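You operate a simulated robot arm through the tools that you are given. There is no shell and no other tool. Be economical: measure what you need, move in short steps, check, and stop when the job is done.

The job below is to be done with a simulated robot arm. You get a single attempt, and the scene is never put back.

JOB
Grease the top of the rubber block in the green clamp, then put the block in the OK tray.
Fine: set the clamp to HOLD first; use the blue-handled pad and the grease tin, put the pad back and leave the clamp on FREE. Set down upright: blue-handled pad. Where these are worked on the way, their far stop is far enough and under half their travel is too little: green clamp. A coat counts when it lies all over at full strength: go over it till it gets no stronger.

It is judged by the outcome, as a careful person would: the job done as asked, and still so three seconds after it is handed in. It fails if anything else is knocked over, pushed out of place, dropped, spilled or broken.

ROBOT AND FRAMES
A 7-joint arm with a two-finger parallel gripper, fixed in place. Base frame: the origin is at the foot of the arm, x ahead of it, y to its left, z up; the work surface is at about z = 72. Units: cm, degrees, N and s.
With the tool pointing down near the work surface it reaches from about 16 to 68 cm from the base axis. Its first joint turns from -66.0 to 66.0 degrees. Payload 2.4 kg.
The TCP is the grasp point between the finger pads, 3 cm short of the fingertips. In the tool frame z runs along the fingers and y along their closing line. The gripper opens to 9.4 cm. The fingers are 2.8 cm wide and 1 cm thick; the gripper's body (5 by 9.6 cm) begins 5.5 cm behind the TCP.
Orientation is told as [roll, pitch, yaw] about the base's x, y, z axes, in that order, counted from this pose: with the fingers straight down and closing along the base's y, the tool's x points along the base's -x, its y along +y and its z along -z.

CONTROLS
- The arm moves only by the tool play_rows. Its argument "moves" is a list of rows, each a list of 6 numbers: the shift along the tool's x, y, z in units of 150 mm (1.0 is 150 mm), then the turn, a rotation vector about the tool's x, y, z in units of 45 degrees (1.0 is 45 degrees). In form: [[x, y, z, wx, wy, wz], ...]. A call has 1 to 10 rows; each row is the pose to reach, as a shift and turn from the pose commanded when the call began, along the tool's axes at that moment. "hand" is the opening, from 0 (shut) to 1 (fully open), set as the call begins (left out, the last holds). A call with a number of a shift or a turn outside -1 to 1 is refused whole. A row lasts 0.2 s, in which the tool goes at most 5 cm and 8.6 degrees; a call with a longer step from one row to the next is refused whole, and so is a gripper value outside its range. A pose out of reach is approached as far as the arm can. The call stops where the force on the tool passes 90 N (or 10 N more than at its start, if that is more) or the arm is blocked; 0.2 s more then pass. Each finger travels about 15.3 cm/s and halts on what it meets, pressing with about 26 N; the grip force reading is that of the motor and also rises with nothing between the fingers. The clock runs only during rows and for 0.2 s after the last one: add rows that repeat a pose to give the fingers time. The reply holds the time, the measured pose of the TCP, the force on the tool along the base axes, the opening and the grip force, in the units named above and with some noise, with the torque about the TCP (base axes, N m) and any sound that the robot's microphone picked up.
- Cameras (640 x 400 px; columns grow to the right, rows downward): "scene" is fixed at [4.5, 48.42, 142.71]; the picture's right is [-0.55, -0.83, 0.00], its down [-0.55, 0.36, -0.75] and it looks along [0.63, -0.41, -0.66] (base axes); focal length 334 px, centre (320, 200). "wrist" rides on the gripper at [7.6, 1.4, -10.2] in the tool frame; the picture's right is [-0.18, 0.98, 0.00], its down [-0.75, -0.14, -0.64] and it looks along [-0.63, -0.12, 0.77] (tool axes); focal length 243 px, centre (320, 200). There is no depth. A picture from a camera that has moved, and an enlarged one, comes with that camera's place and axes in the base frame and with its lens. The place of the scene camera against the robot may be out by one fixed shift of up to 1.8 cm in any direction.
- get_image(camera): a new picture of that camera. The clock stands still meanwhile.
- close_up(camera, box): a new picture of the part [left, top, right, bottom] of that camera's present view, enlarged. The clock stands still meanwhile.
- sign_off(): hands the job in; it is judged then, once.

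Work in short steps. Places have to be worked out from the pictures, the camera data and where the tool is seen: move nearer, look again, correct. Check each grasp and each placing, and mend what went wrong. You have 120 turns and 76 pictures in all, those below and enlarged ones among them. Open the gripper and draw the arm clear of the work before you hand the job in, unless the task says otherwise; then end with one line.

The tools are called as name(argument=value, ...) on one line, values as JSON. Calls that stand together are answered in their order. play_rows: Moves the arm, as the interface text tells. Its arguments: {"type":"object","properties":{"moves":{"type":"array"},"hand":{"type":"number"}},"required":["moves"]} The other tools are called the same way: get_image (camera) takes a picture; close_up (camera, box) takes an enlarged picture of a part of a camera's view; sign_off () hands the job in.

At the start:

```text
time: 0.0
position: [38.96, 9.44, 104.5]
tcp_rot: [-0.1, 0.0, 0.1]
ft_force: [0.0, -0.1, 0.4]
torque: [-0.02, 0.0, -0.01]
opening: 9.41
grip_force: 0.1
```

scene: 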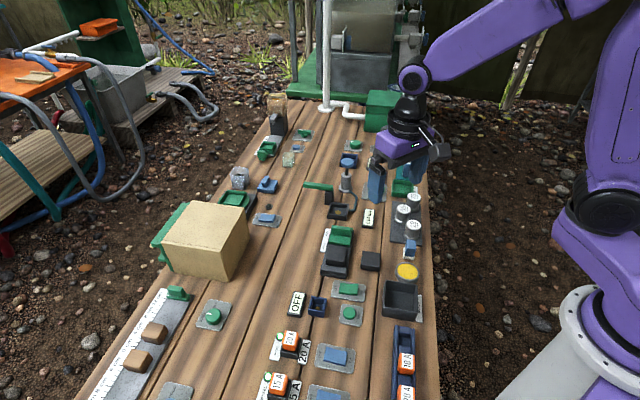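
wrist: 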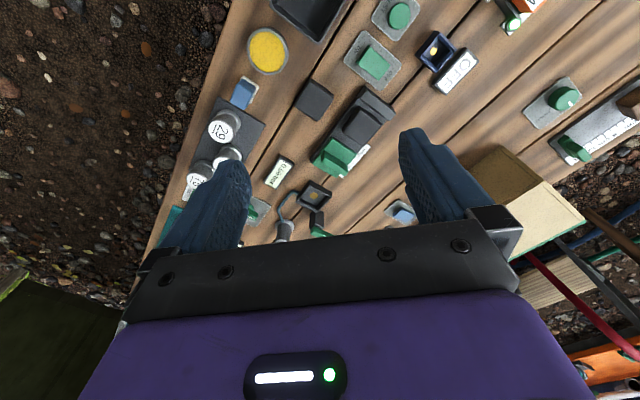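

The scene is cluttered, so I start with enlarged views to identify the clamp, pad, tin and trays.

close_up(camera="scene", box=[300, 130, 460, 230])

close_up(camera="scene", box=[280, 210, 460, 322])

close_up(camera="scene", box=[220, 290, 440, 400])

close_up(camera="wrist", box=[160, 0, 480, 240])

```text
4.00 times, centred on (380, 180) of scene
camera zoom: at [4.5, 48.42, 142.71], right [-0.55, -0.83, 0.0], down [-0.55, 0.36, -0.75], along [0.63, -0.41, -0.66], focal length 1334 px, centre (80, 280)
```

zoom: 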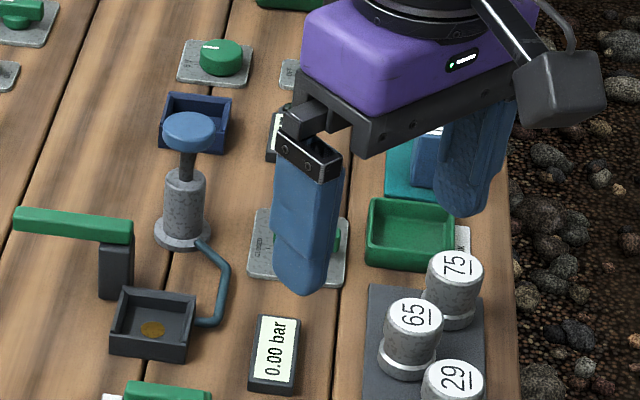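

```text
3.56 times, centred on (370, 266) of scene
camera zoom: at [4.5, 48.42, 142.71], right [-0.55, -0.83, 0.0], down [-0.55, 0.36, -0.75], along [0.63, -0.41, -0.66], focal length 1186 px, centre (142, -35)
```

zoom: 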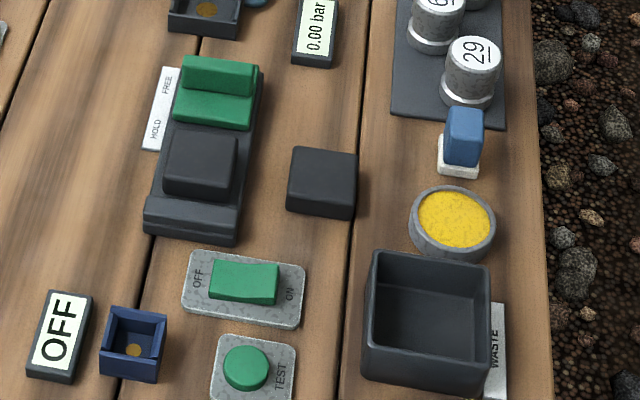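

```text
2.91 times, centred on (330, 345) of scene
camera zoom: at [4.5, 48.42, 142.71], right [-0.55, -0.83, 0.0], down [-0.55, 0.36, -0.75], along [0.63, -0.41, -0.66], focal length 970 px, centre (291, -222)
```

zoom: 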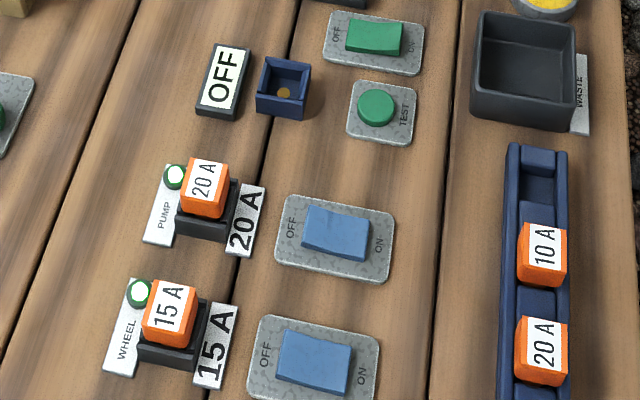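

```text
1.67 times, centred on (320, 120) of wrist
camera zoom: at [31.23, 10.95, 114.85], right [0.18, 0.98, 0.0], down [0.75, -0.14, 0.64], along [0.63, -0.12, -0.77], focal length 404 px, centre (320, 333)
```

zoom: 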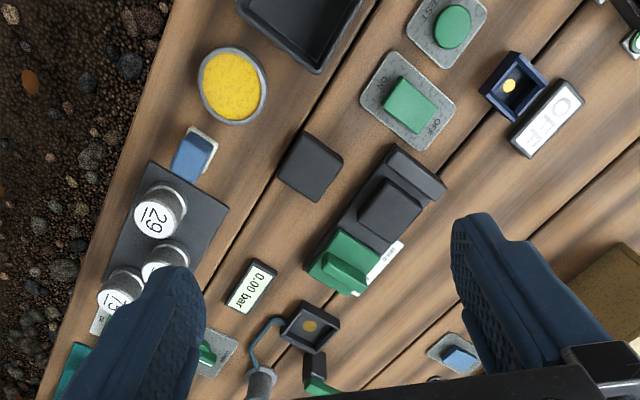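

I judge the clamp to run from about (46,17) to (56,8.5), the tin to be at (36,2.3) and the pad near (40,-2). I move above the clamp to look closer.

play_rows(moves=[[-0.18, 0.01, 0.13, 0, 0, 0], [-0.36, 0.02, 0.26, 0, 0, 0], [-0.54, 0.03, 0.4, 0, 0, 0], [-0.733, 0.04, 0.55, 0, 0, 0]])

get_image(camera="wrist")

close_up(camera="scene", box=[300, 130, 460, 230])

```text
time: 1.0
position: [50.0, 9.88, 96.35]
tcp_rot: [0.0, 0.1, 0.0]
ft_force: [0.4, -0.9, -0.3]
torque: [0.02, 0.02, -0.01]
opening: 9.38
grip_force: 0.0
```

```text
69 pictures are left
camera wrist: at [42.3, 11.44, 106.62], right [0.18, 0.98, 0.0], down [0.75, -0.14, 0.64], along [0.63, -0.12, -0.77], focal length 243 px, centre (320, 200)
```

wrist: 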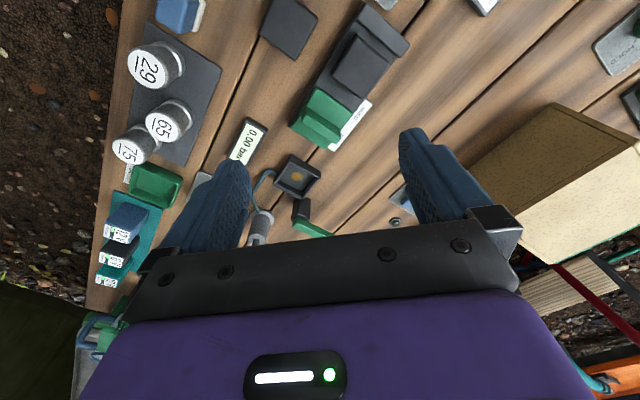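

```text
4.00 times, centred on (380, 180) of scene
camera zoom: at [4.5, 48.42, 142.71], right [-0.55, -0.83, 0.0], down [-0.55, 0.36, -0.75], along [0.63, -0.41, -0.66], focal length 1334 px, centre (80, 280)
```

zoom: 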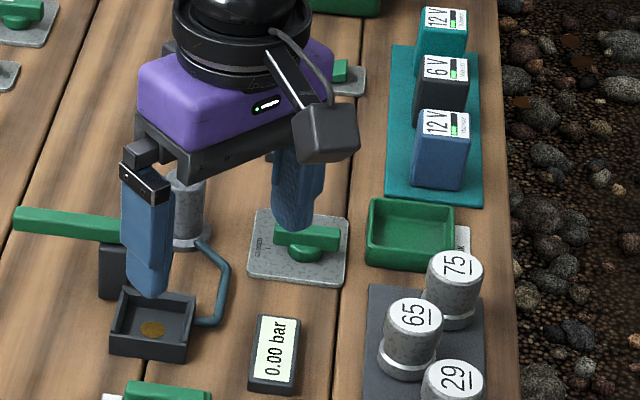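

The tray labelled OK is the green one near (61.5,-21). Now an enlarged look at the clamp.

close_up(camera="wrist", box=[240, 0, 440, 160])

```text
2.50 times, centred on (340, 80) of wrist
camera zoom: at [42.3, 11.44, 106.62], right [0.18, 0.98, 0.0], down [0.75, -0.14, 0.64], along [0.63, -0.12, -0.77], focal length 606 px, centre (270, 500)
```

zoom: 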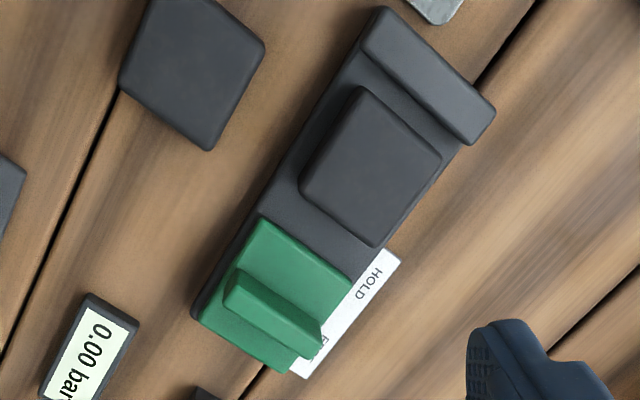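

The block is about 4.5 cm square, centred near (49.4,14.9). The jaw's upright rib is near (54.6,9.3), and the clamp axis runs at about -45°. I turn the tool so it closes along the clamp axis and come down over the rib to look.

play_rows(moves=[[-0.05, -0.006, 0.09, 0, 0, -0.165], [-0.1, -0.012, 0.18, 0, 0, -0.33], [-0.15, -0.02, 0.27, 0, 0, -0.495], [-0.2, -0.027, 0.36, 0, 0, -0.66], [-0.25, -0.034, 0.45, 0, 0, -0.825], [-0.307, -0.04, 0.55, 0, 0, -0.989], [-0.307, -0.04, 0.55, 0, 0, -0.989]], hand=0.45)

get_image(camera="wrist")

close_up(camera="scene", box=[290, 180, 450, 280])

```text
time: 2.6
position: [54.45, 9.58, 88.15]
tcp_rot: [0.0, 0.1, 44.6]
ft_force: [-0.6, -0.4, 0.1]
torque: [-0.01, 0.0, 0.0]
opening: 4.21
grip_force: 0.1
```

```text
66 pictures are left
camera wrist: at [48.0, 5.17, 98.36], right [-0.56, 0.83, 0.0], down [0.64, 0.43, 0.64], along [0.53, 0.36, -0.77], focal length 243 px, centre (320, 200)
```

wrist: 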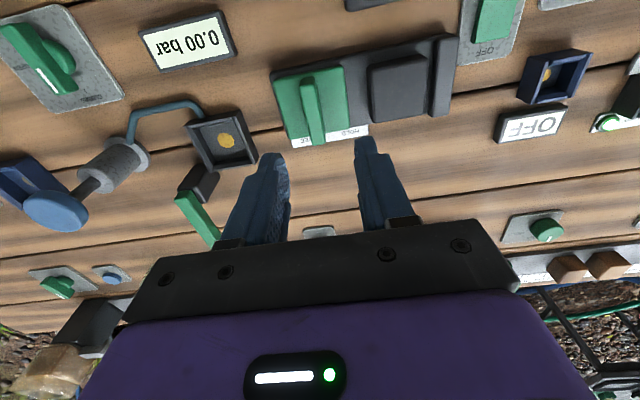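

```text
4.00 times, centred on (370, 230) of scene
camera zoom: at [4.5, 48.42, 142.71], right [-0.55, -0.83, 0.0], down [-0.55, 0.36, -0.75], along [0.63, -0.41, -0.66], focal length 1334 px, centre (120, 80)
```

zoom: 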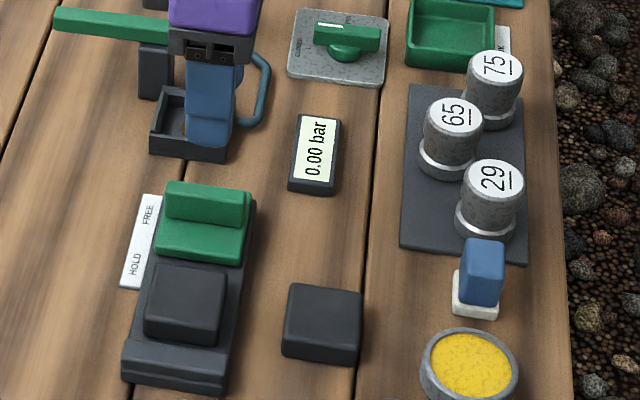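

The rib is about 0.65 cm along the axis from the tool, with its top near z 77.3. I shift and lower to straddle it.

play_rows(moves=[[0, -0.045, 0.15, 0, 0, 0], [0, -0.045, 0.35, 0, 0, 0], [0, -0.045, 0.5, 0, 0, 0], [0, -0.045, 0.6, 0, 0, 0], [0, -0.045, 0.6, 0, 0, 0]])

get_image(camera="wrist")

close_up(camera="scene", box=[290, 180, 450, 280])

```text
time: 3.8
position: [55.02, 8.95, 79.22]
tcp_rot: [0.0, 0.0, 44.5]
ft_force: [0.0, -0.7, 0.2]
torque: [-0.01, 0.02, -0.04]
opening: 4.22
grip_force: 0.0
```

```text
64 pictures are left
camera wrist: at [48.49, 4.71, 89.36], right [-0.56, 0.83, 0.0], down [0.64, 0.43, 0.64], along [0.53, 0.36, -0.77], focal length 243 px, centre (320, 200)
```

wrist: 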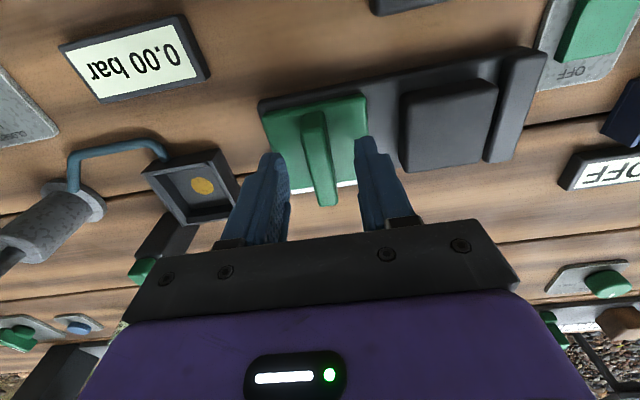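

```text
4.00 times, centred on (370, 230) of scene
camera zoom: at [4.5, 48.42, 142.71], right [-0.55, -0.83, 0.0], down [-0.55, 0.36, -0.75], along [0.63, -0.41, -0.66], focal length 1334 px, centre (120, 80)
```

zoom: 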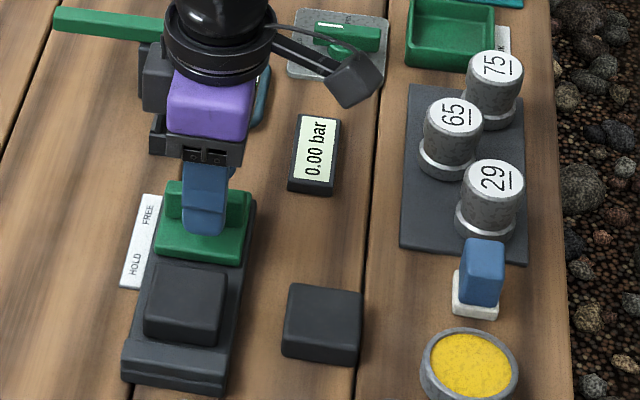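

The fingers straddle the rib. I close on it.

play_rows(moves=[[0, 0, 0, 0, 0, 0], [0, 0, 0, 0, 0, 0], [0, 0, 0, 0, 0, 0]], hand=0)

```text
time: 4.6
position: [55.03, 8.94, 79.11]
tcp_rot: [0.1, 0.0, 44.6]
ft_force: [0.8, 0.3, -3.1]
torque: [0.01, -0.06, 0.58]
opening: 1.34
grip_force: 44.6
```

I have the rib, 1.34 cm thick. I slide it toward HOLD (tool +y) in small steps.

play_rows(moves=[[0, 0.02, 0, 0, 0, 0], [0, 0.04, 0, 0, 0, 0], [0, 0.06, 0, 0, 0, 0], [0, 0.08, 0, 0, 0, 0], [0, 0.1, 0, 0, 0, 0], [0, 0.12, 0, 0, 0, 0]])

get_image(camera="wrist")

```text
time: 6.0
position: [53.65, 10.25, 79.04]
tcp_rot: [0.0, 0.1, 44.5]
ft_force: [-1.1, -1.7, -1.3]
torque: [-0.11, 0.14, 0.58]
opening: 1.33
grip_force: 44.7
```

```text
62 pictures are left
camera wrist: at [47.23, 6.0, 89.38], right [-0.56, 0.83, 0.0], down [0.64, 0.43, 0.64], along [0.53, 0.36, -0.77], focal length 243 px, centre (320, 200)
```

wrist: 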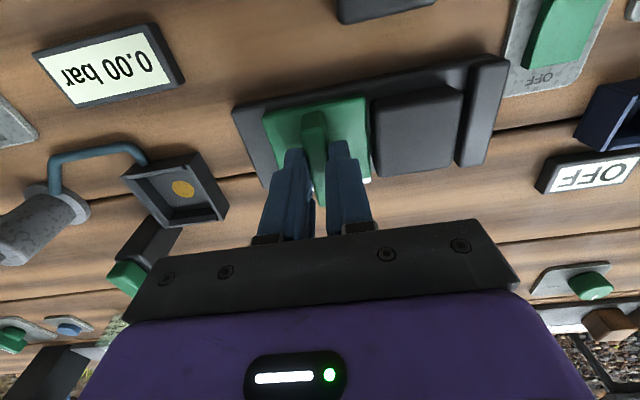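

It slid 1.9 cm with little force and is now nearly at the block. I continue toward the stop.

play_rows(moves=[[0, 0.015, 0, 0, 0, 0], [0, 0.03, 0, 0, 0, 0], [0, 0.045, 0, 0, 0, 0], [0, 0.06, 0, 0, 0, 0], [0, 0.075, 0, 0, 0, 0], [0, 0.09, 0, 0, 0, 0]])

get_image(camera="wrist")

```text
time: 7.4
position: [52.95, 10.97, 79.03]
tcp_rot: [-0.1, -0.1, 44.4]
ft_force: [5.6, -6.2, -3.2]
torque: [-0.85, 0.59, 0.77]
opening: 1.34
grip_force: 44.4
```

```text
61 pictures are left
camera wrist: at [46.37, 6.83, 89.36], right [-0.56, 0.83, 0.0], down [0.64, 0.43, 0.64], along [0.53, 0.36, -0.77], focal length 243 px, centre (320, 200)
```

wrist: 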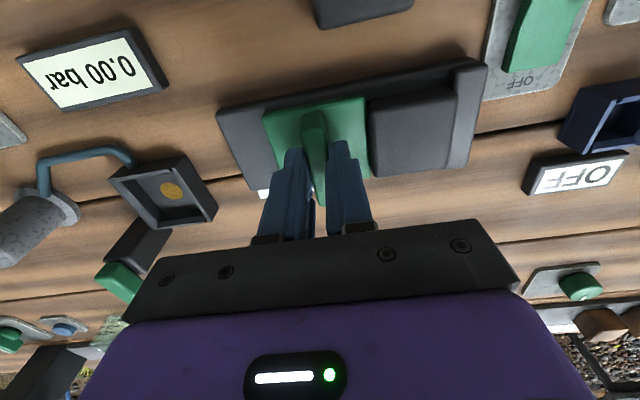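

The jaw meets the block, which now touches the fixed jaw, and 8 N is building. I press slightly further to reach the stop.

play_rows(moves=[[0, 0.02, 0, 0, 0, 0], [0, 0.04, 0, 0, 0, 0], [0, 0.055, 0, 0, 0, 0], [0, 0.055, 0, 0, 0, 0]])

```text
time: 8.4
position: [52.78, 11.09, 79.17]
tcp_rot: [-0.3, -0.6, 44.0]
ft_force: [37.3, -33.7, -20.4]
torque: [-0.62, -0.42, 1.26]
opening: 1.34
grip_force: 45.2
```

It is firmly at the stop: about 50 N with almost no motion. I relax the push, open a little and rise straight up.

play_rows(moves=[[0, -0.04, 0, 0, 0, 0], [0, -0.06, 0, 0, 0, 0], [0, -0.06, 0, 0, 0, 0]])

play_rows(moves=[[0, 0, 0, 0, 0, 0], [0, 0, 0, 0, 0, 0], [0, 0, -0.2, 0, 0, 0], [0, 0, -0.45, 0, 0, 0], [0, 0, -0.7, 0, 0, 0], [0, 0, -0.7, 0, 0, 0]], hand=0.35)

get_image(camera="wrist")

close_up(camera="scene", box=[290, 210, 450, 310])

```text
time: 9.2
position: [52.85, 11.02, 79.18]
tcp_rot: [0.0, 0.0, 44.5]
ft_force: [9.9, -16.7, 7.3]
torque: [0.11, -0.77, 0.62]
opening: 1.37
grip_force: 45.6
```

```text
time: 10.6
position: [52.82, 11.09, 89.53]
tcp_rot: [0.0, 0.0, 44.5]
ft_force: [-0.7, -0.5, 0.0]
torque: [0.0, -0.02, -0.02]
opening: 3.3
grip_force: 0.1
```

```text
60 pictures are left
camera wrist: at [46.37, 6.93, 99.91], right [-0.56, 0.83, 0.0], down [0.64, 0.43, 0.64], along [0.53, 0.36, -0.77], focal length 243 px, centre (320, 200)
```

wrist: 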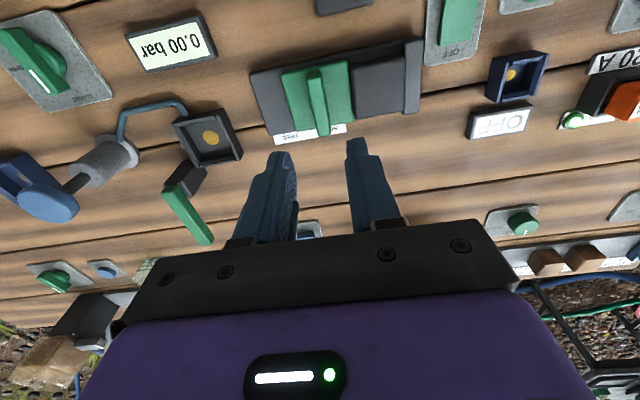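

```text
4.00 times, centred on (370, 260) of scene
camera zoom: at [4.5, 48.42, 142.71], right [-0.55, -0.83, 0.0], down [-0.55, 0.36, -0.75], along [0.63, -0.41, -0.66], focal length 1334 px, centre (120, -40)
```

zoom: 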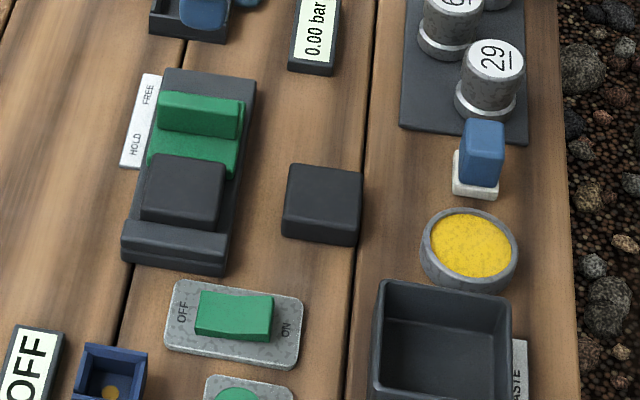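

The block is held between the jaws. Next I move over to the pad with the same yaw and look.

play_rows(moves=[[0.2, -0.01, -0.02, 0, 0, 0], [0.4, -0.03, -0.05, 0, 0, 0], [0.6, -0.04, -0.07, 0, 0, 0], [0.8, -0.055, -0.1, 0, 0, 0], [0.98, -0.07, -0.1, 0, 0, 0], [0.98, -0.07, -0.1, 0, 0, 0]])

get_image(camera="wrist")

```text
time: 12.0
position: [43.03, 0.11, 91.01]
tcp_rot: [0.0, -0.2, 44.5]
ft_force: [0.3, 0.4, 0.0]
torque: [-0.01, -0.02, 0.0]
opening: 3.31
grip_force: 0.0
```

```text
58 pictures are left
camera wrist: at [36.59, -4.11, 101.36], right [-0.56, 0.83, 0.0], down [0.64, 0.43, 0.64], along [0.53, 0.36, -0.77], focal length 243 px, centre (320, 200)
```

wrist: 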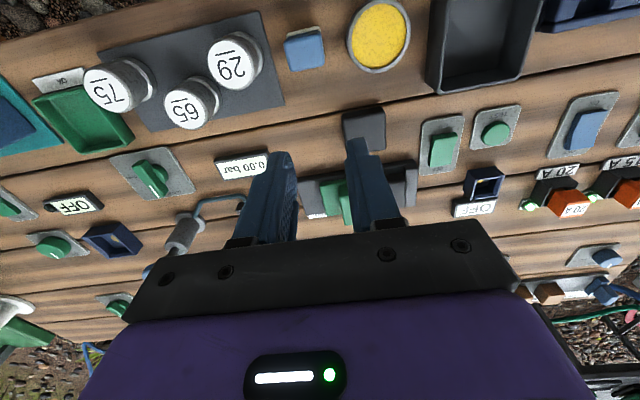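

close_up(camera="wrist", box=[200, 0, 440, 150])

close_up(camera="scene", box=[375, 215, 455, 295])

```text
2.67 times, centred on (320, 75) of wrist
camera zoom: at [36.59, -4.11, 101.36], right [-0.56, 0.83, 0.0], down [0.64, 0.43, 0.64], along [0.53, 0.36, -0.77], focal length 647 px, centre (320, 533)
```

zoom: 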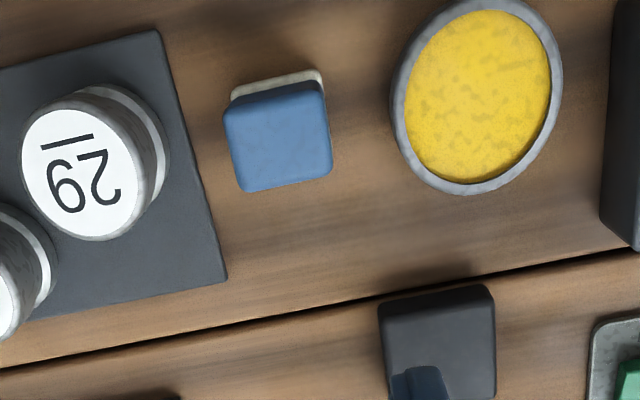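

```text
5.00 times, centred on (415, 255) of scene
camera zoom: at [4.5, 48.42, 142.71], right [-0.55, -0.83, 0.0], down [-0.55, 0.36, -0.75], along [0.63, -0.41, -0.66], focal length 1668 px, centre (-155, -75)
```

zoom: 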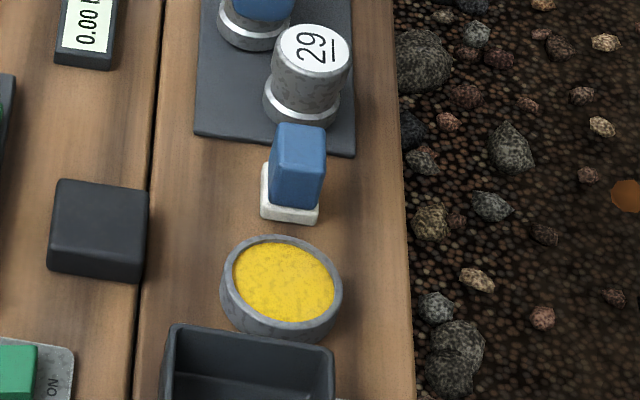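

The pad handle is centred near (40.35,-3.15) with its top near z 77. I centre over it and turn the tool by 90°, so the fingers close across the bench and stay clear of the weights and the tin.

play_rows(moves=[[0.07, -0.01, 0, 0, 0, 0.167], [0.14, -0.02, 0, 0, 0, 0.333], [0.2, -0.025, 0, 0, 0, 0.5], [0.28, -0.029, 0, 0, 0, 0.667], [0.28, -0.029, 0, 0, 0, 0.833], [0.28, -0.029, 0, 0, 0, 1.0]], hand=0.5)

play_rows(moves=[[0, 0, 0, 0, 0, 0.167], [0, 0, 0, 0, 0, 0.333], [0, 0, 0, 0, 0, 0.5], [0, 0, 0, 0, 0, 0.667], [0, 0, 0, 0, 0, 0.833], [0, 0, 0, 0, 0, 1.0], [0, 0, 0, 0, 0, 1.0]])

get_image(camera="wrist")

```text
time: 13.4
position: [40.41, -3.16, 91.07]
tcp_rot: [0.1, -0.1, -0.7]
ft_force: [0.5, 0.0, 0.2]
torque: [-0.02, -0.02, 0.01]
opening: 4.67
grip_force: 0.0
```

```text
time: 15.0
position: [40.36, -3.2, 91.06]
tcp_rot: [0.1, 0.0, -45.6]
ft_force: [0.1, 0.1, -0.3]
torque: [0.02, 0.01, -0.03]
opening: 4.7
grip_force: 0.1
```

```text
55 pictures are left
camera wrist: at [36.05, 3.35, 101.34], right [0.83, 0.56, 0.0], down [0.43, -0.64, 0.64], along [0.36, -0.53, -0.77], focal length 243 px, centre (320, 200)
```

wrist: 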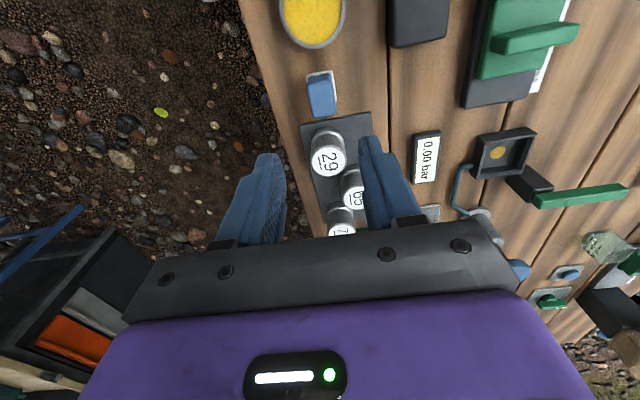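

close_up(camera="wrist", box=[270, 50, 390, 140])

```text
4.44 times, centred on (330, 95) of wrist
camera zoom: at [36.05, 3.35, 101.34], right [0.83, 0.56, 0.0], down [0.43, -0.64, 0.64], along [0.36, -0.53, -0.77], focal length 1078 px, centre (276, 667)
```

zoom: 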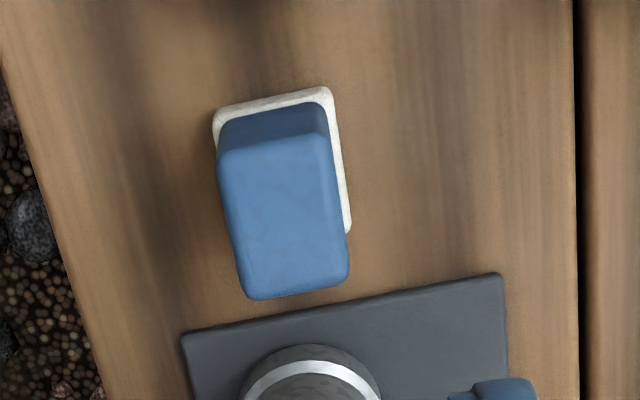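

The handle is 2.4 cm wide across the bench and centred near (40.5,-3.0). I nudge over and descend so the tips stay just above the white pad.

play_rows(moves=[[0, 0.016, 0.2, 0, 0, 0], [0, 0.016, 0.45, 0, 0, 0], [0, 0.016, 0.7, 0, 0, 0], [0, 0.016, 0.86, 0, 0, 0], [0, 0.016, 0.95, 0, 0, 0], [0, 0.016, 0.95, 0, 0, 0]], hand=0.45)

get_image(camera="wrist")

close_up(camera="scene", box=[375, 215, 455, 295])

```text
time: 16.4
position: [40.62, -2.93, 76.81]
tcp_rot: [0.0, 0.0, -45.5]
ft_force: [0.0, -0.2, -0.9]
torque: [0.05, 0.03, -0.03]
opening: 4.23
grip_force: 0.0
```

```text
53 pictures are left
camera wrist: at [36.26, 3.6, 86.99], right [0.83, 0.56, 0.0], down [0.43, -0.64, 0.64], along [0.36, -0.53, -0.77], focal length 243 px, centre (320, 200)
```

wrist: 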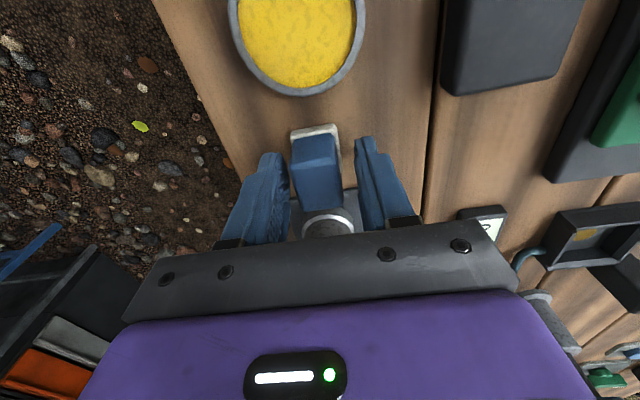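

```text
5.00 times, centred on (415, 255) of scene
camera zoom: at [4.5, 48.42, 142.71], right [-0.55, -0.83, 0.0], down [-0.55, 0.36, -0.75], along [0.63, -0.41, -0.66], focal length 1668 px, centre (-155, -75)
```

zoom: 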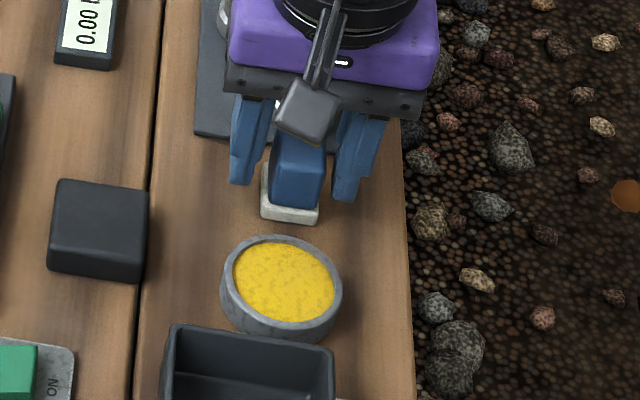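

The fingers straddle the handle. I close on it.

play_rows(moves=[[0, 0, 0, 0, 0, 0], [0, 0, 0, 0, 0, 0], [0, 0, 0, 0, 0, 0]], hand=0)

get_image(camera="wrist")

```text
time: 17.2
position: [40.6, -3.02, 76.72]
tcp_rot: [0.1, 0.0, -45.5]
ft_force: [-0.2, 0.7, -0.2]
torque: [0.01, 0.0, -0.01]
opening: 2.92
grip_force: 26.1
```

```text
51 pictures are left
camera wrist: at [36.25, 3.6, 87.01], right [0.83, 0.56, 0.0], down [0.43, -0.64, 0.64], along [0.36, -0.53, -0.77], focal length 243 px, centre (320, 200)
```

wrist: 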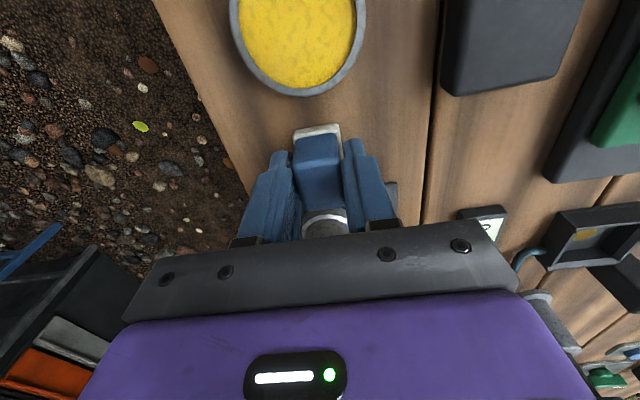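

The pad is gripped, with the TCP 4.7 cm above its underside. I lift it and carry it over the tin.

play_rows(moves=[[0, 0, -0.15, 0, 0, 0], [0, 0, -0.4, 0, 0, 0], [0.15, 0.004, -0.4, 0, 0, 0], [0.31, 0.008, -0.4, 0, 0, 0], [0.469, 0.012, -0.4, 0, 0, 0], [0.469, 0.012, -0.4, 0, 0, 0]])

get_image(camera="wrist")

close_up(camera="scene", box=[365, 215, 445, 295])

```text
time: 18.6
position: [35.85, 2.27, 82.78]
tcp_rot: [0.1, 0.0, -45.5]
ft_force: [-0.3, -0.2, -0.5]
torque: [-0.05, 0.03, 0.0]
opening: 2.94
grip_force: 26.0
```

```text
50 pictures are left
camera wrist: at [31.34, 8.76, 93.03], right [0.83, 0.56, 0.0], down [0.43, -0.64, 0.64], along [0.36, -0.53, -0.77], focal length 243 px, centre (320, 200)
```

wrist: 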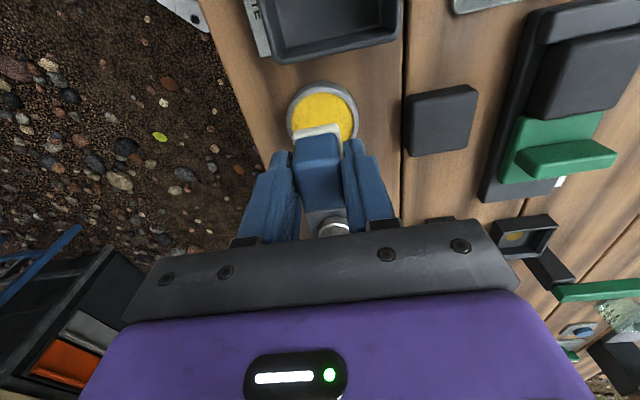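

```text
5.00 times, centred on (405, 255) of scene
camera zoom: at [4.5, 48.42, 142.71], right [-0.55, -0.83, 0.0], down [-0.55, 0.36, -0.75], along [0.63, -0.41, -0.66], focal length 1668 px, centre (-105, -75)
```

zoom: 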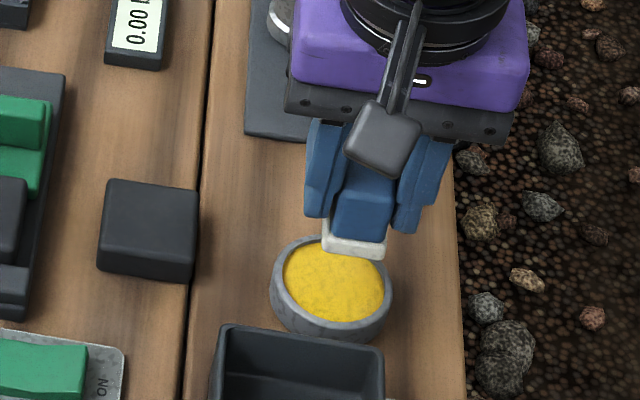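

close_up(camera="wrist", box=[260, 60, 380, 160])

```text
4.00 times, centred on (320, 110) of wrist
camera zoom: at [31.34, 8.76, 93.03], right [0.83, 0.56, 0.0], down [0.43, -0.64, 0.64], along [0.36, -0.53, -0.77], focal length 970 px, centre (320, 560)
```

zoom: 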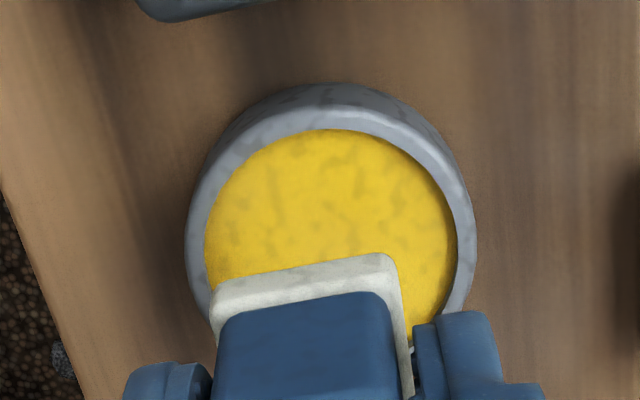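

The grease centre works out at (35.95,2.35), practically under the tool. I lower the pad in small steps until I feel contact.

play_rows(moves=[[0, 0.008, 0.12, 0, 0, 0], [0, 0.008, 0.25, 0, 0, 0], [0, 0.008, 0.29, 0, 0, 0], [0, 0.008, 0.31, 0, 0, 0], [0, 0.008, 0.325, 0, 0, 0], [0, 0.008, 0.335, 0, 0, 0]])

close_up(camera="wrist", box=[240, 60, 400, 180])

```text
time: 20.0
position: [35.88, 2.16, 77.95]
tcp_rot: [0.0, -0.1, -45.5]
ft_force: [-1.6, 0.2, 21.9]
torque: [-0.02, 0.01, -0.02]
opening: 2.93
grip_force: 26.4
```

```text
3.33 times, centred on (320, 120) of wrist
camera zoom: at [31.47, 8.74, 88.1], right [0.83, 0.56, 0.0], down [0.43, -0.64, 0.64], along [0.36, -0.53, -0.77], focal length 809 px, centre (320, 467)
```

zoom: 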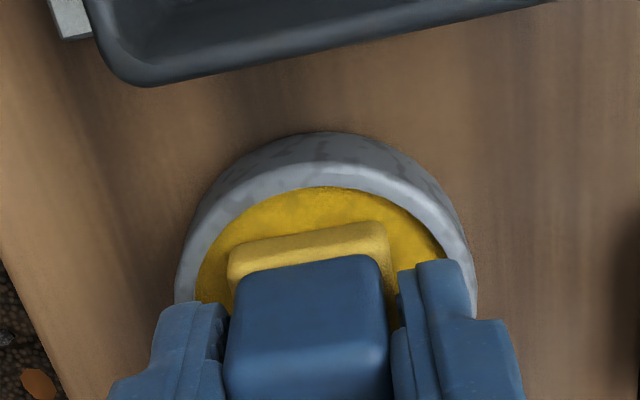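

The pad turned yellow at about 22 N contact, so it is loaded. I lift and carry it toward the clamp.

play_rows(moves=[[0, 0, -0.1, 0, 0, 0], [0, 0, -0.35, 0, 0, 0], [0, 0, -0.65, 0, 0, 0], [-0.04, 0.2, -0.65, 0, 0, 0], [-0.08, 0.4, -0.65, 0, 0, 0], [-0.12, 0.6, -0.65, 0, 0, 0], [-0.15, 0.8, -0.65, 0, 0, 0], [-0.19, 1.0, -0.65, 0, 0, 0], [-0.19, 1.0, -0.65, 0, 0, 0]])

get_image(camera="wrist")

```text
time: 22.0
position: [48.64, 10.7, 87.49]
tcp_rot: [0.0, 0.0, -45.5]
ft_force: [0.2, 0.5, -0.9]
torque: [0.02, 0.02, 0.04]
opening: 2.9
grip_force: 25.6
```

```text
46 pictures are left
camera wrist: at [44.21, 17.27, 97.86], right [0.83, 0.56, 0.0], down [0.43, -0.64, 0.64], along [0.36, -0.53, -0.77], focal length 243 px, centre (320, 200)
```

wrist: 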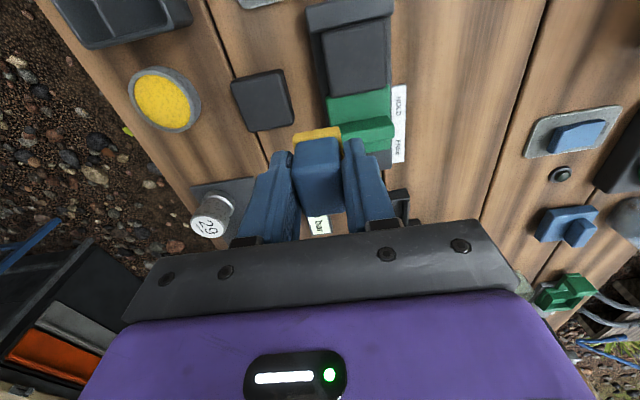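

close_up(camera="wrist", box=[280, 0, 440, 160])

close_up(camera="scene", box=[310, 220, 374, 284])

```text
2.50 times, centred on (360, 80) of wrist
camera zoom: at [44.21, 17.27, 97.86], right [0.83, 0.56, 0.0], down [0.43, -0.64, 0.64], along [0.36, -0.53, -0.77], focal length 606 px, centre (220, 500)
```

zoom: 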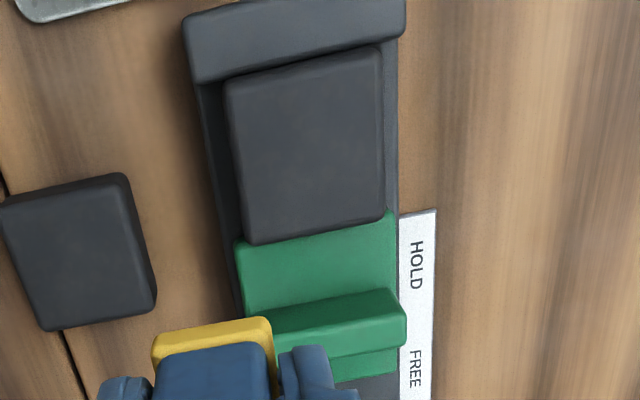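

```text
6.25 times, centred on (342, 252) of scene
camera zoom: at [4.5, 48.42, 142.71], right [-0.55, -0.83, 0.0], down [-0.55, 0.36, -0.75], along [0.63, -0.41, -0.66], focal length 2084 px, centre (182, -125)
```

zoom: 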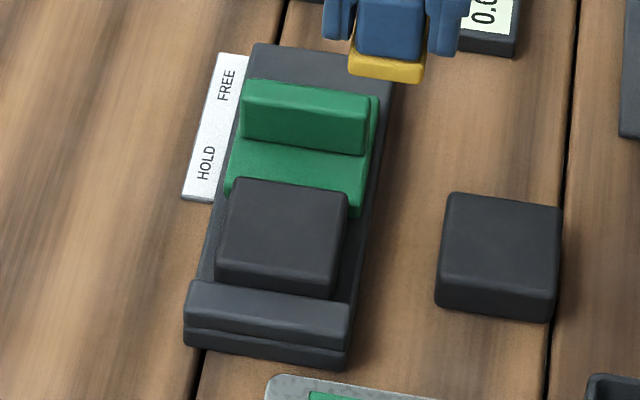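

The block top is about 4.7 cm square, centred near (48.75,15.7) at z about 75.7, and stands above both jaws. I move the pad over it and press lightly.

play_rows(moves=[[0.08, 0.08, 0, 0, 0, 0], [0.16, 0.16, 0, 0, 0, 0], [0.233, 0.239, 0, 0, 0, 0], [0.233, 0.239, 0.25, 0, 0, 0], [0.233, 0.239, 0.4, 0, 0, 0], [0.233, 0.239, 0.44, 0, 0, 0], [0.233, 0.239, 0.46, 0, 0, 0], [0.233, 0.239, 0.475, 0, 0, 0], [0.233, 0.239, 0.485, 0, 0, 0]])

close_up(camera="scene", box=[310, 220, 374, 284])

close_up(camera="wrist", box=[220, 60, 420, 200])

```text
time: 24.0
position: [48.64, 15.72, 80.3]
tcp_rot: [0.1, 0.0, -45.5]
ft_force: [0.5, -0.2, -0.2]
torque: [0.0, -0.03, 0.0]
opening: 2.93
grip_force: 26.2
```

```text
6.25 times, centred on (342, 252) of scene
camera zoom: at [4.5, 48.42, 142.71], right [-0.55, -0.83, 0.0], down [-0.55, 0.36, -0.75], along [0.63, -0.41, -0.66], focal length 2084 px, centre (182, -125)
```

zoom: 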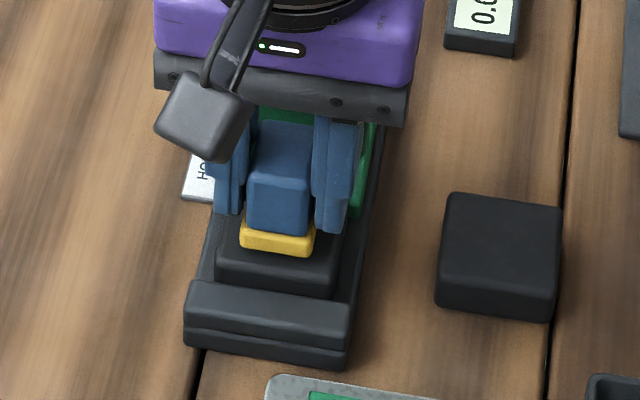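

```text
2.86 times, centred on (320, 130) of wrist
camera zoom: at [44.25, 22.24, 90.54], right [0.83, 0.56, 0.0], down [0.43, -0.64, 0.64], along [0.36, -0.53, -0.77], focal length 693 px, centre (320, 400)
```

zoom: 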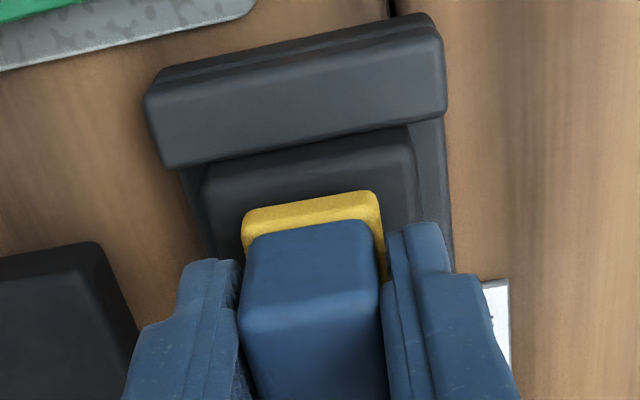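

No contact yet, and the pad is centred across the block. I lower further in fine steps.

play_rows(moves=[[0, 0, 0.015, 0, 0, 0], [0, 0, 0.03, 0, 0, 0], [0, 0, 0.04, 0, 0, 0], [0, 0, 0.05, 0, 0, 0]])

```text
time: 25.0
position: [48.78, 15.74, 79.49]
tcp_rot: [0.1, -0.1, -45.5]
ft_force: [-3.3, -0.8, 19.9]
torque: [-0.12, 0.08, -0.02]
opening: 3.02
grip_force: 25.7
```

Contact at z 79.5 with 20 N. Now I sweep over the block in a serpentine pattern, ±1 cm both ways.

play_rows(moves=[[0.035, 0, 0, 0, 0, 0], [0.065, 0, 0, 0, 0, 0], [0.065, 0.04, 0, 0, 0, 0], [0.065, 0.07, 0, 0, 0, 0], [0.03, 0.07, 0, 0, 0, 0], [-0.03, 0.07, 0, 0, 0, 0], [-0.085, 0.07, 0, 0, 0, 0], [-0.085, 0.035, 0, 0, 0, 0], [-0.085, 0, 0, 0, 0, 0], [-0.04, 0, 0, 0, 0, 0]])

play_rows(moves=[[-0.04, -0.035, 0, 0, 0, 0], [-0.04, -0.07, 0, 0, 0, 0], [0, -0.07, 0, 0, 0, 0], [0.05, -0.07, 0, 0, 0, 0], [0.105, -0.07, 0, 0, 0, 0], [0.105, -0.035, 0, 0, 0, 0], [0.105, 0, 0, 0, 0, 0], [0.04, 0, 0, 0, 0, 0]])

close_up(camera="wrist", box=[220, 60, 420, 200])

```text
time: 27.2
position: [49.14, 15.26, 79.54]
tcp_rot: [0.0, 0.0, -45.5]
ft_force: [-0.4, -0.5, 0.0]
torque: [-0.03, 0.01, 0.02]
opening: 2.94
grip_force: 25.5
```

```text
time: 29.0
position: [48.65, 15.59, 79.49]
tcp_rot: [0.0, 0.0, -45.4]
ft_force: [0.0, 0.3, -0.3]
torque: [0.03, 0.03, -0.01]
opening: 2.94
grip_force: 25.6
```

```text
2.86 times, centred on (320, 130) of wrist
camera zoom: at [44.29, 22.21, 89.79], right [0.83, 0.56, 0.0], down [0.43, -0.64, 0.64], along [0.36, -0.53, -0.77], focal length 693 px, centre (320, 400)
```

zoom: 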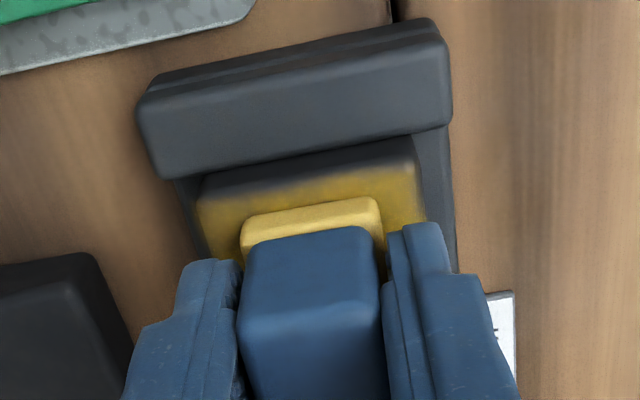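

The coat is going on, but the strip by the fixed jaw is bare and the coat is still weak. I sweep further that way, pressing a little more.

play_rows(moves=[[0.05, 0, 0.015, 0, 0, 0], [0.1, 0, 0.015, 0, 0, 0], [0.12, 0, 0.015, 0, 0, 0], [0.12, 0.045, 0.015, 0, 0, 0], [0.12, 0.085, 0.015, 0, 0, 0], [0.12, 0.04, 0.015, 0, 0, 0], [0.12, -0.01, 0.015, 0, 0, 0], [0.12, -0.05, 0.015, 0, 0, 0], [0.12, -0.085, 0.015, 0, 0, 0], [0.08, -0.085, 0.015, 0, 0, 0]])

play_rows(moves=[[-0.05, 0, 0, 0, 0, 0], [-0.1, 0, 0, 0, 0, 0], [-0.15, 0, 0, 0, 0, 0], [-0.19, 0, 0, 0, 0, 0], [-0.19, 0.05, 0, 0, 0, 0], [-0.19, 0.1, 0, 0, 0, 0], [-0.19, 0.17, 0, 0, 0, 0], [-0.13, 0.17, 0, 0, 0, 0], [-0.07, 0.17, 0, 0, 0, 0], [0, 0.17, 0, 0, 0, 0]])

play_rows(moves=[[0, -0.04, 0, 0, 0, 0], [0, -0.085, 0, 0, 0, 0], [-0.05, -0.085, 0, 0, 0, 0], [-0.1, -0.085, 0, 0, 0, 0], [-0.15, -0.085, 0, 0, 0, 0], [-0.15, -0.085, -0.3, 0, 0, 0], [-0.35, -0.085, -0.5, 0, 0, 0], [-0.35, -0.085, -0.5, 0, 0, 0]])

get_image(camera="wrist")

```text
time: 31.2
position: [47.02, 15.63, 79.31]
tcp_rot: [-0.1, 0.0, -45.5]
ft_force: [-0.6, 0.3, -0.4]
torque: [0.0, -0.02, -0.01]
opening: 2.95
grip_force: 25.7
```

```text
time: 33.4
position: [48.76, 17.46, 79.26]
tcp_rot: [-0.1, 0.0, -45.4]
ft_force: [-0.1, -0.1, -0.2]
torque: [-0.01, -0.05, 0.0]
opening: 2.97
grip_force: 26.0
```

```text
time: 35.2
position: [51.52, 12.79, 86.97]
tcp_rot: [-0.1, 0.0, -45.5]
ft_force: [-0.4, -0.6, -1.0]
torque: [0.01, -0.01, -0.01]
opening: 2.96
grip_force: 25.7
```

```text
40 pictures are left
camera wrist: at [47.18, 19.28, 97.22], right [0.83, 0.56, 0.0], down [0.43, -0.64, 0.64], along [0.36, -0.53, -0.77], focal length 243 px, centre (320, 200)
```

wrist: 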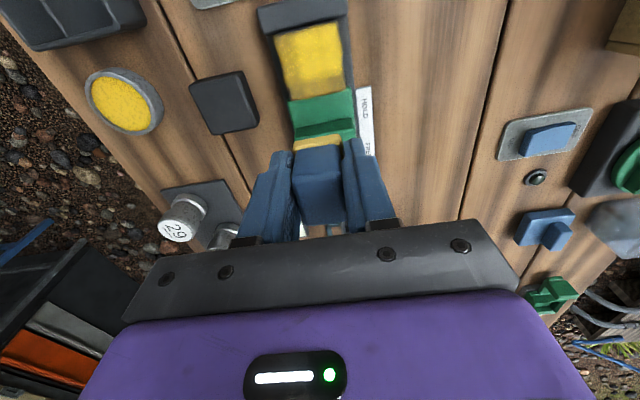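

close_up(camera="wrist", box=[240, 0, 380, 120])

close_up(camera="scene", box=[310, 220, 374, 284])

```text
3.33 times, centred on (310, 60) of wrist
camera zoom: at [47.18, 19.28, 97.22], right [0.83, 0.56, 0.0], down [0.43, -0.64, 0.64], along [0.36, -0.53, -0.77], focal length 809 px, centre (353, 667)
```

zoom: 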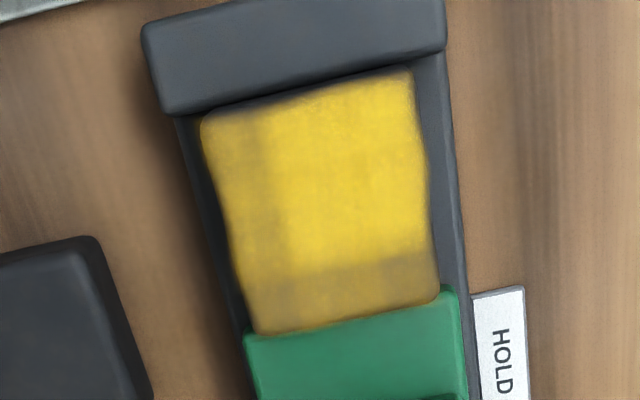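

```text
6.25 times, centred on (342, 252) of scene
camera zoom: at [4.51, 48.42, 142.71], right [-0.55, -0.83, 0.0], down [-0.55, 0.36, -0.75], along [0.63, -0.41, -0.66], focal length 2084 px, centre (182, -125)
```

zoom: 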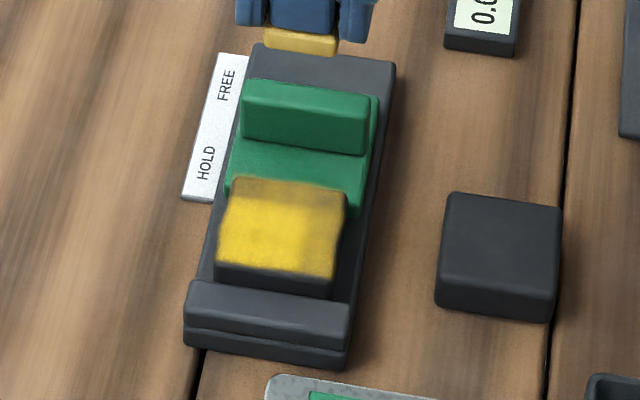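

The coat is mostly strong, but it is weaker at the green-jaw end and on the bench-edge side. I go over those areas again.

play_rows(moves=[[0.16, -0.09, 0.2, 0, 0, 0], [0.16, -0.09, 0.45, 0, 0, 0], [0.16, -0.09, 0.5, 0, 0, 0], [0.16, -0.045, 0.5, 0, 0, 0], [0.16, 0, 0.5, 0, 0, 0], [0.16, 0.045, 0.5, 0, 0, 0], [0.16, 0.09, 0.5, 0, 0, 0], [0.16, 0.045, 0.5, 0, 0, 0], [0.16, 0, 0.5, 0, 0, 0], [0.16, -0.045, 0.5, 0, 0, 0]])

play_rows(moves=[[0, -0.045, 0, 0, 0, 0], [0.05, -0.045, 0, 0, 0, 0], [0.1, -0.045, 0, 0, 0, 0], [0.15, -0.045, 0, 0, 0, 0], [0.2, -0.045, 0, 0, 0, 0], [0.24, -0.045, 0, 0, 0, 0], [0.19, -0.045, 0, 0, 0, 0], [0.13, -0.045, 0, 0, 0, 0], [0.07, -0.045, 0, 0, 0, 0], [0, -0.045, 0, 0, 0, 0]])

play_rows(moves=[[0, 0.045, 0, 0, 0, 0], [0, 0.09, 0, 0, 0, 0], [0, 0.135, 0, 0, 0, 0], [0, 0.18, 0, 0, 0, 0], [0.06, 0.18, 0, 0, 0, 0], [0.12, 0.18, 0, 0, 0, 0], [0.18, 0.18, 0, 0, 0, 0], [0.25, 0.18, 0, 0, 0, 0], [0.25, 0.12, 0, 0, 0, 0], [0.25, 0.06, 0, 0, 0, 0]])

play_rows(moves=[[0, -0.06, 0, 0, 0, 0], [0, 0.03, 0, 0, 0, 0], [-0.06, 0.03, 0, 0, 0, 0], [-0.12, 0.03, 0, 0, 0, 0], [-0.18, 0.03, 0, 0, 0, 0], [-0.25, 0.03, 0, 0, 0, 0], [-0.25, 0.03, -0.25, 0, 0, 0], [-0.41, 0.03, -0.5, 0, 0, 0], [-0.41, 0.03, -0.5, 0, 0, 0]])

close_up(camera="wrist", box=[240, 0, 380, 120])

```text
time: 37.4
position: [49.38, 13.9, 79.36]
tcp_rot: [0.0, 0.0, -45.5]
ft_force: [0.0, 0.6, -0.7]
torque: [0.04, 0.04, 0.0]
opening: 2.95
grip_force: 26.0
```

```text
time: 39.6
position: [48.84, 13.76, 79.37]
tcp_rot: [0.0, 0.0, -45.5]
ft_force: [-3.2, 2.7, 5.0]
torque: [0.19, 0.13, 0.02]
opening: 2.93
grip_force: 26.3
```

```text
time: 41.8
position: [46.93, 16.96, 79.3]
tcp_rot: [0.0, 0.1, -45.5]
ft_force: [0.0, 0.5, -0.9]
torque: [-0.04, 0.02, 0.0]
opening: 2.95
grip_force: 26.4
```

```text
time: 43.8
position: [51.55, 12.84, 86.91]
tcp_rot: [0.1, 0.0, -45.6]
ft_force: [-0.3, 0.1, -0.4]
torque: [-0.01, 0.01, 0.01]
opening: 2.94
grip_force: 25.9
```

```text
3.33 times, centred on (310, 60) of wrist
camera zoom: at [47.14, 19.3, 97.08], right [0.83, 0.56, 0.0], down [0.43, -0.64, 0.64], along [0.36, -0.53, -0.77], focal length 809 px, centre (353, 667)
```

zoom: 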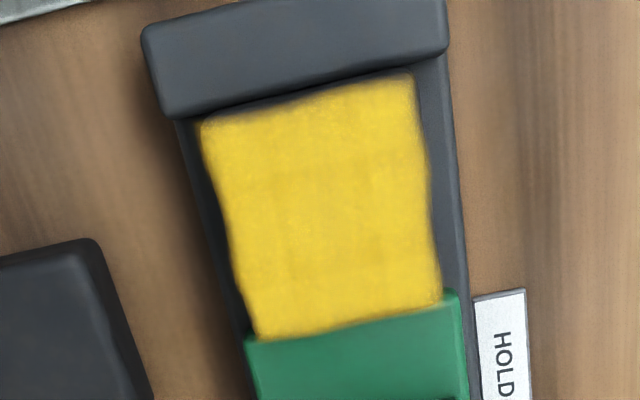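

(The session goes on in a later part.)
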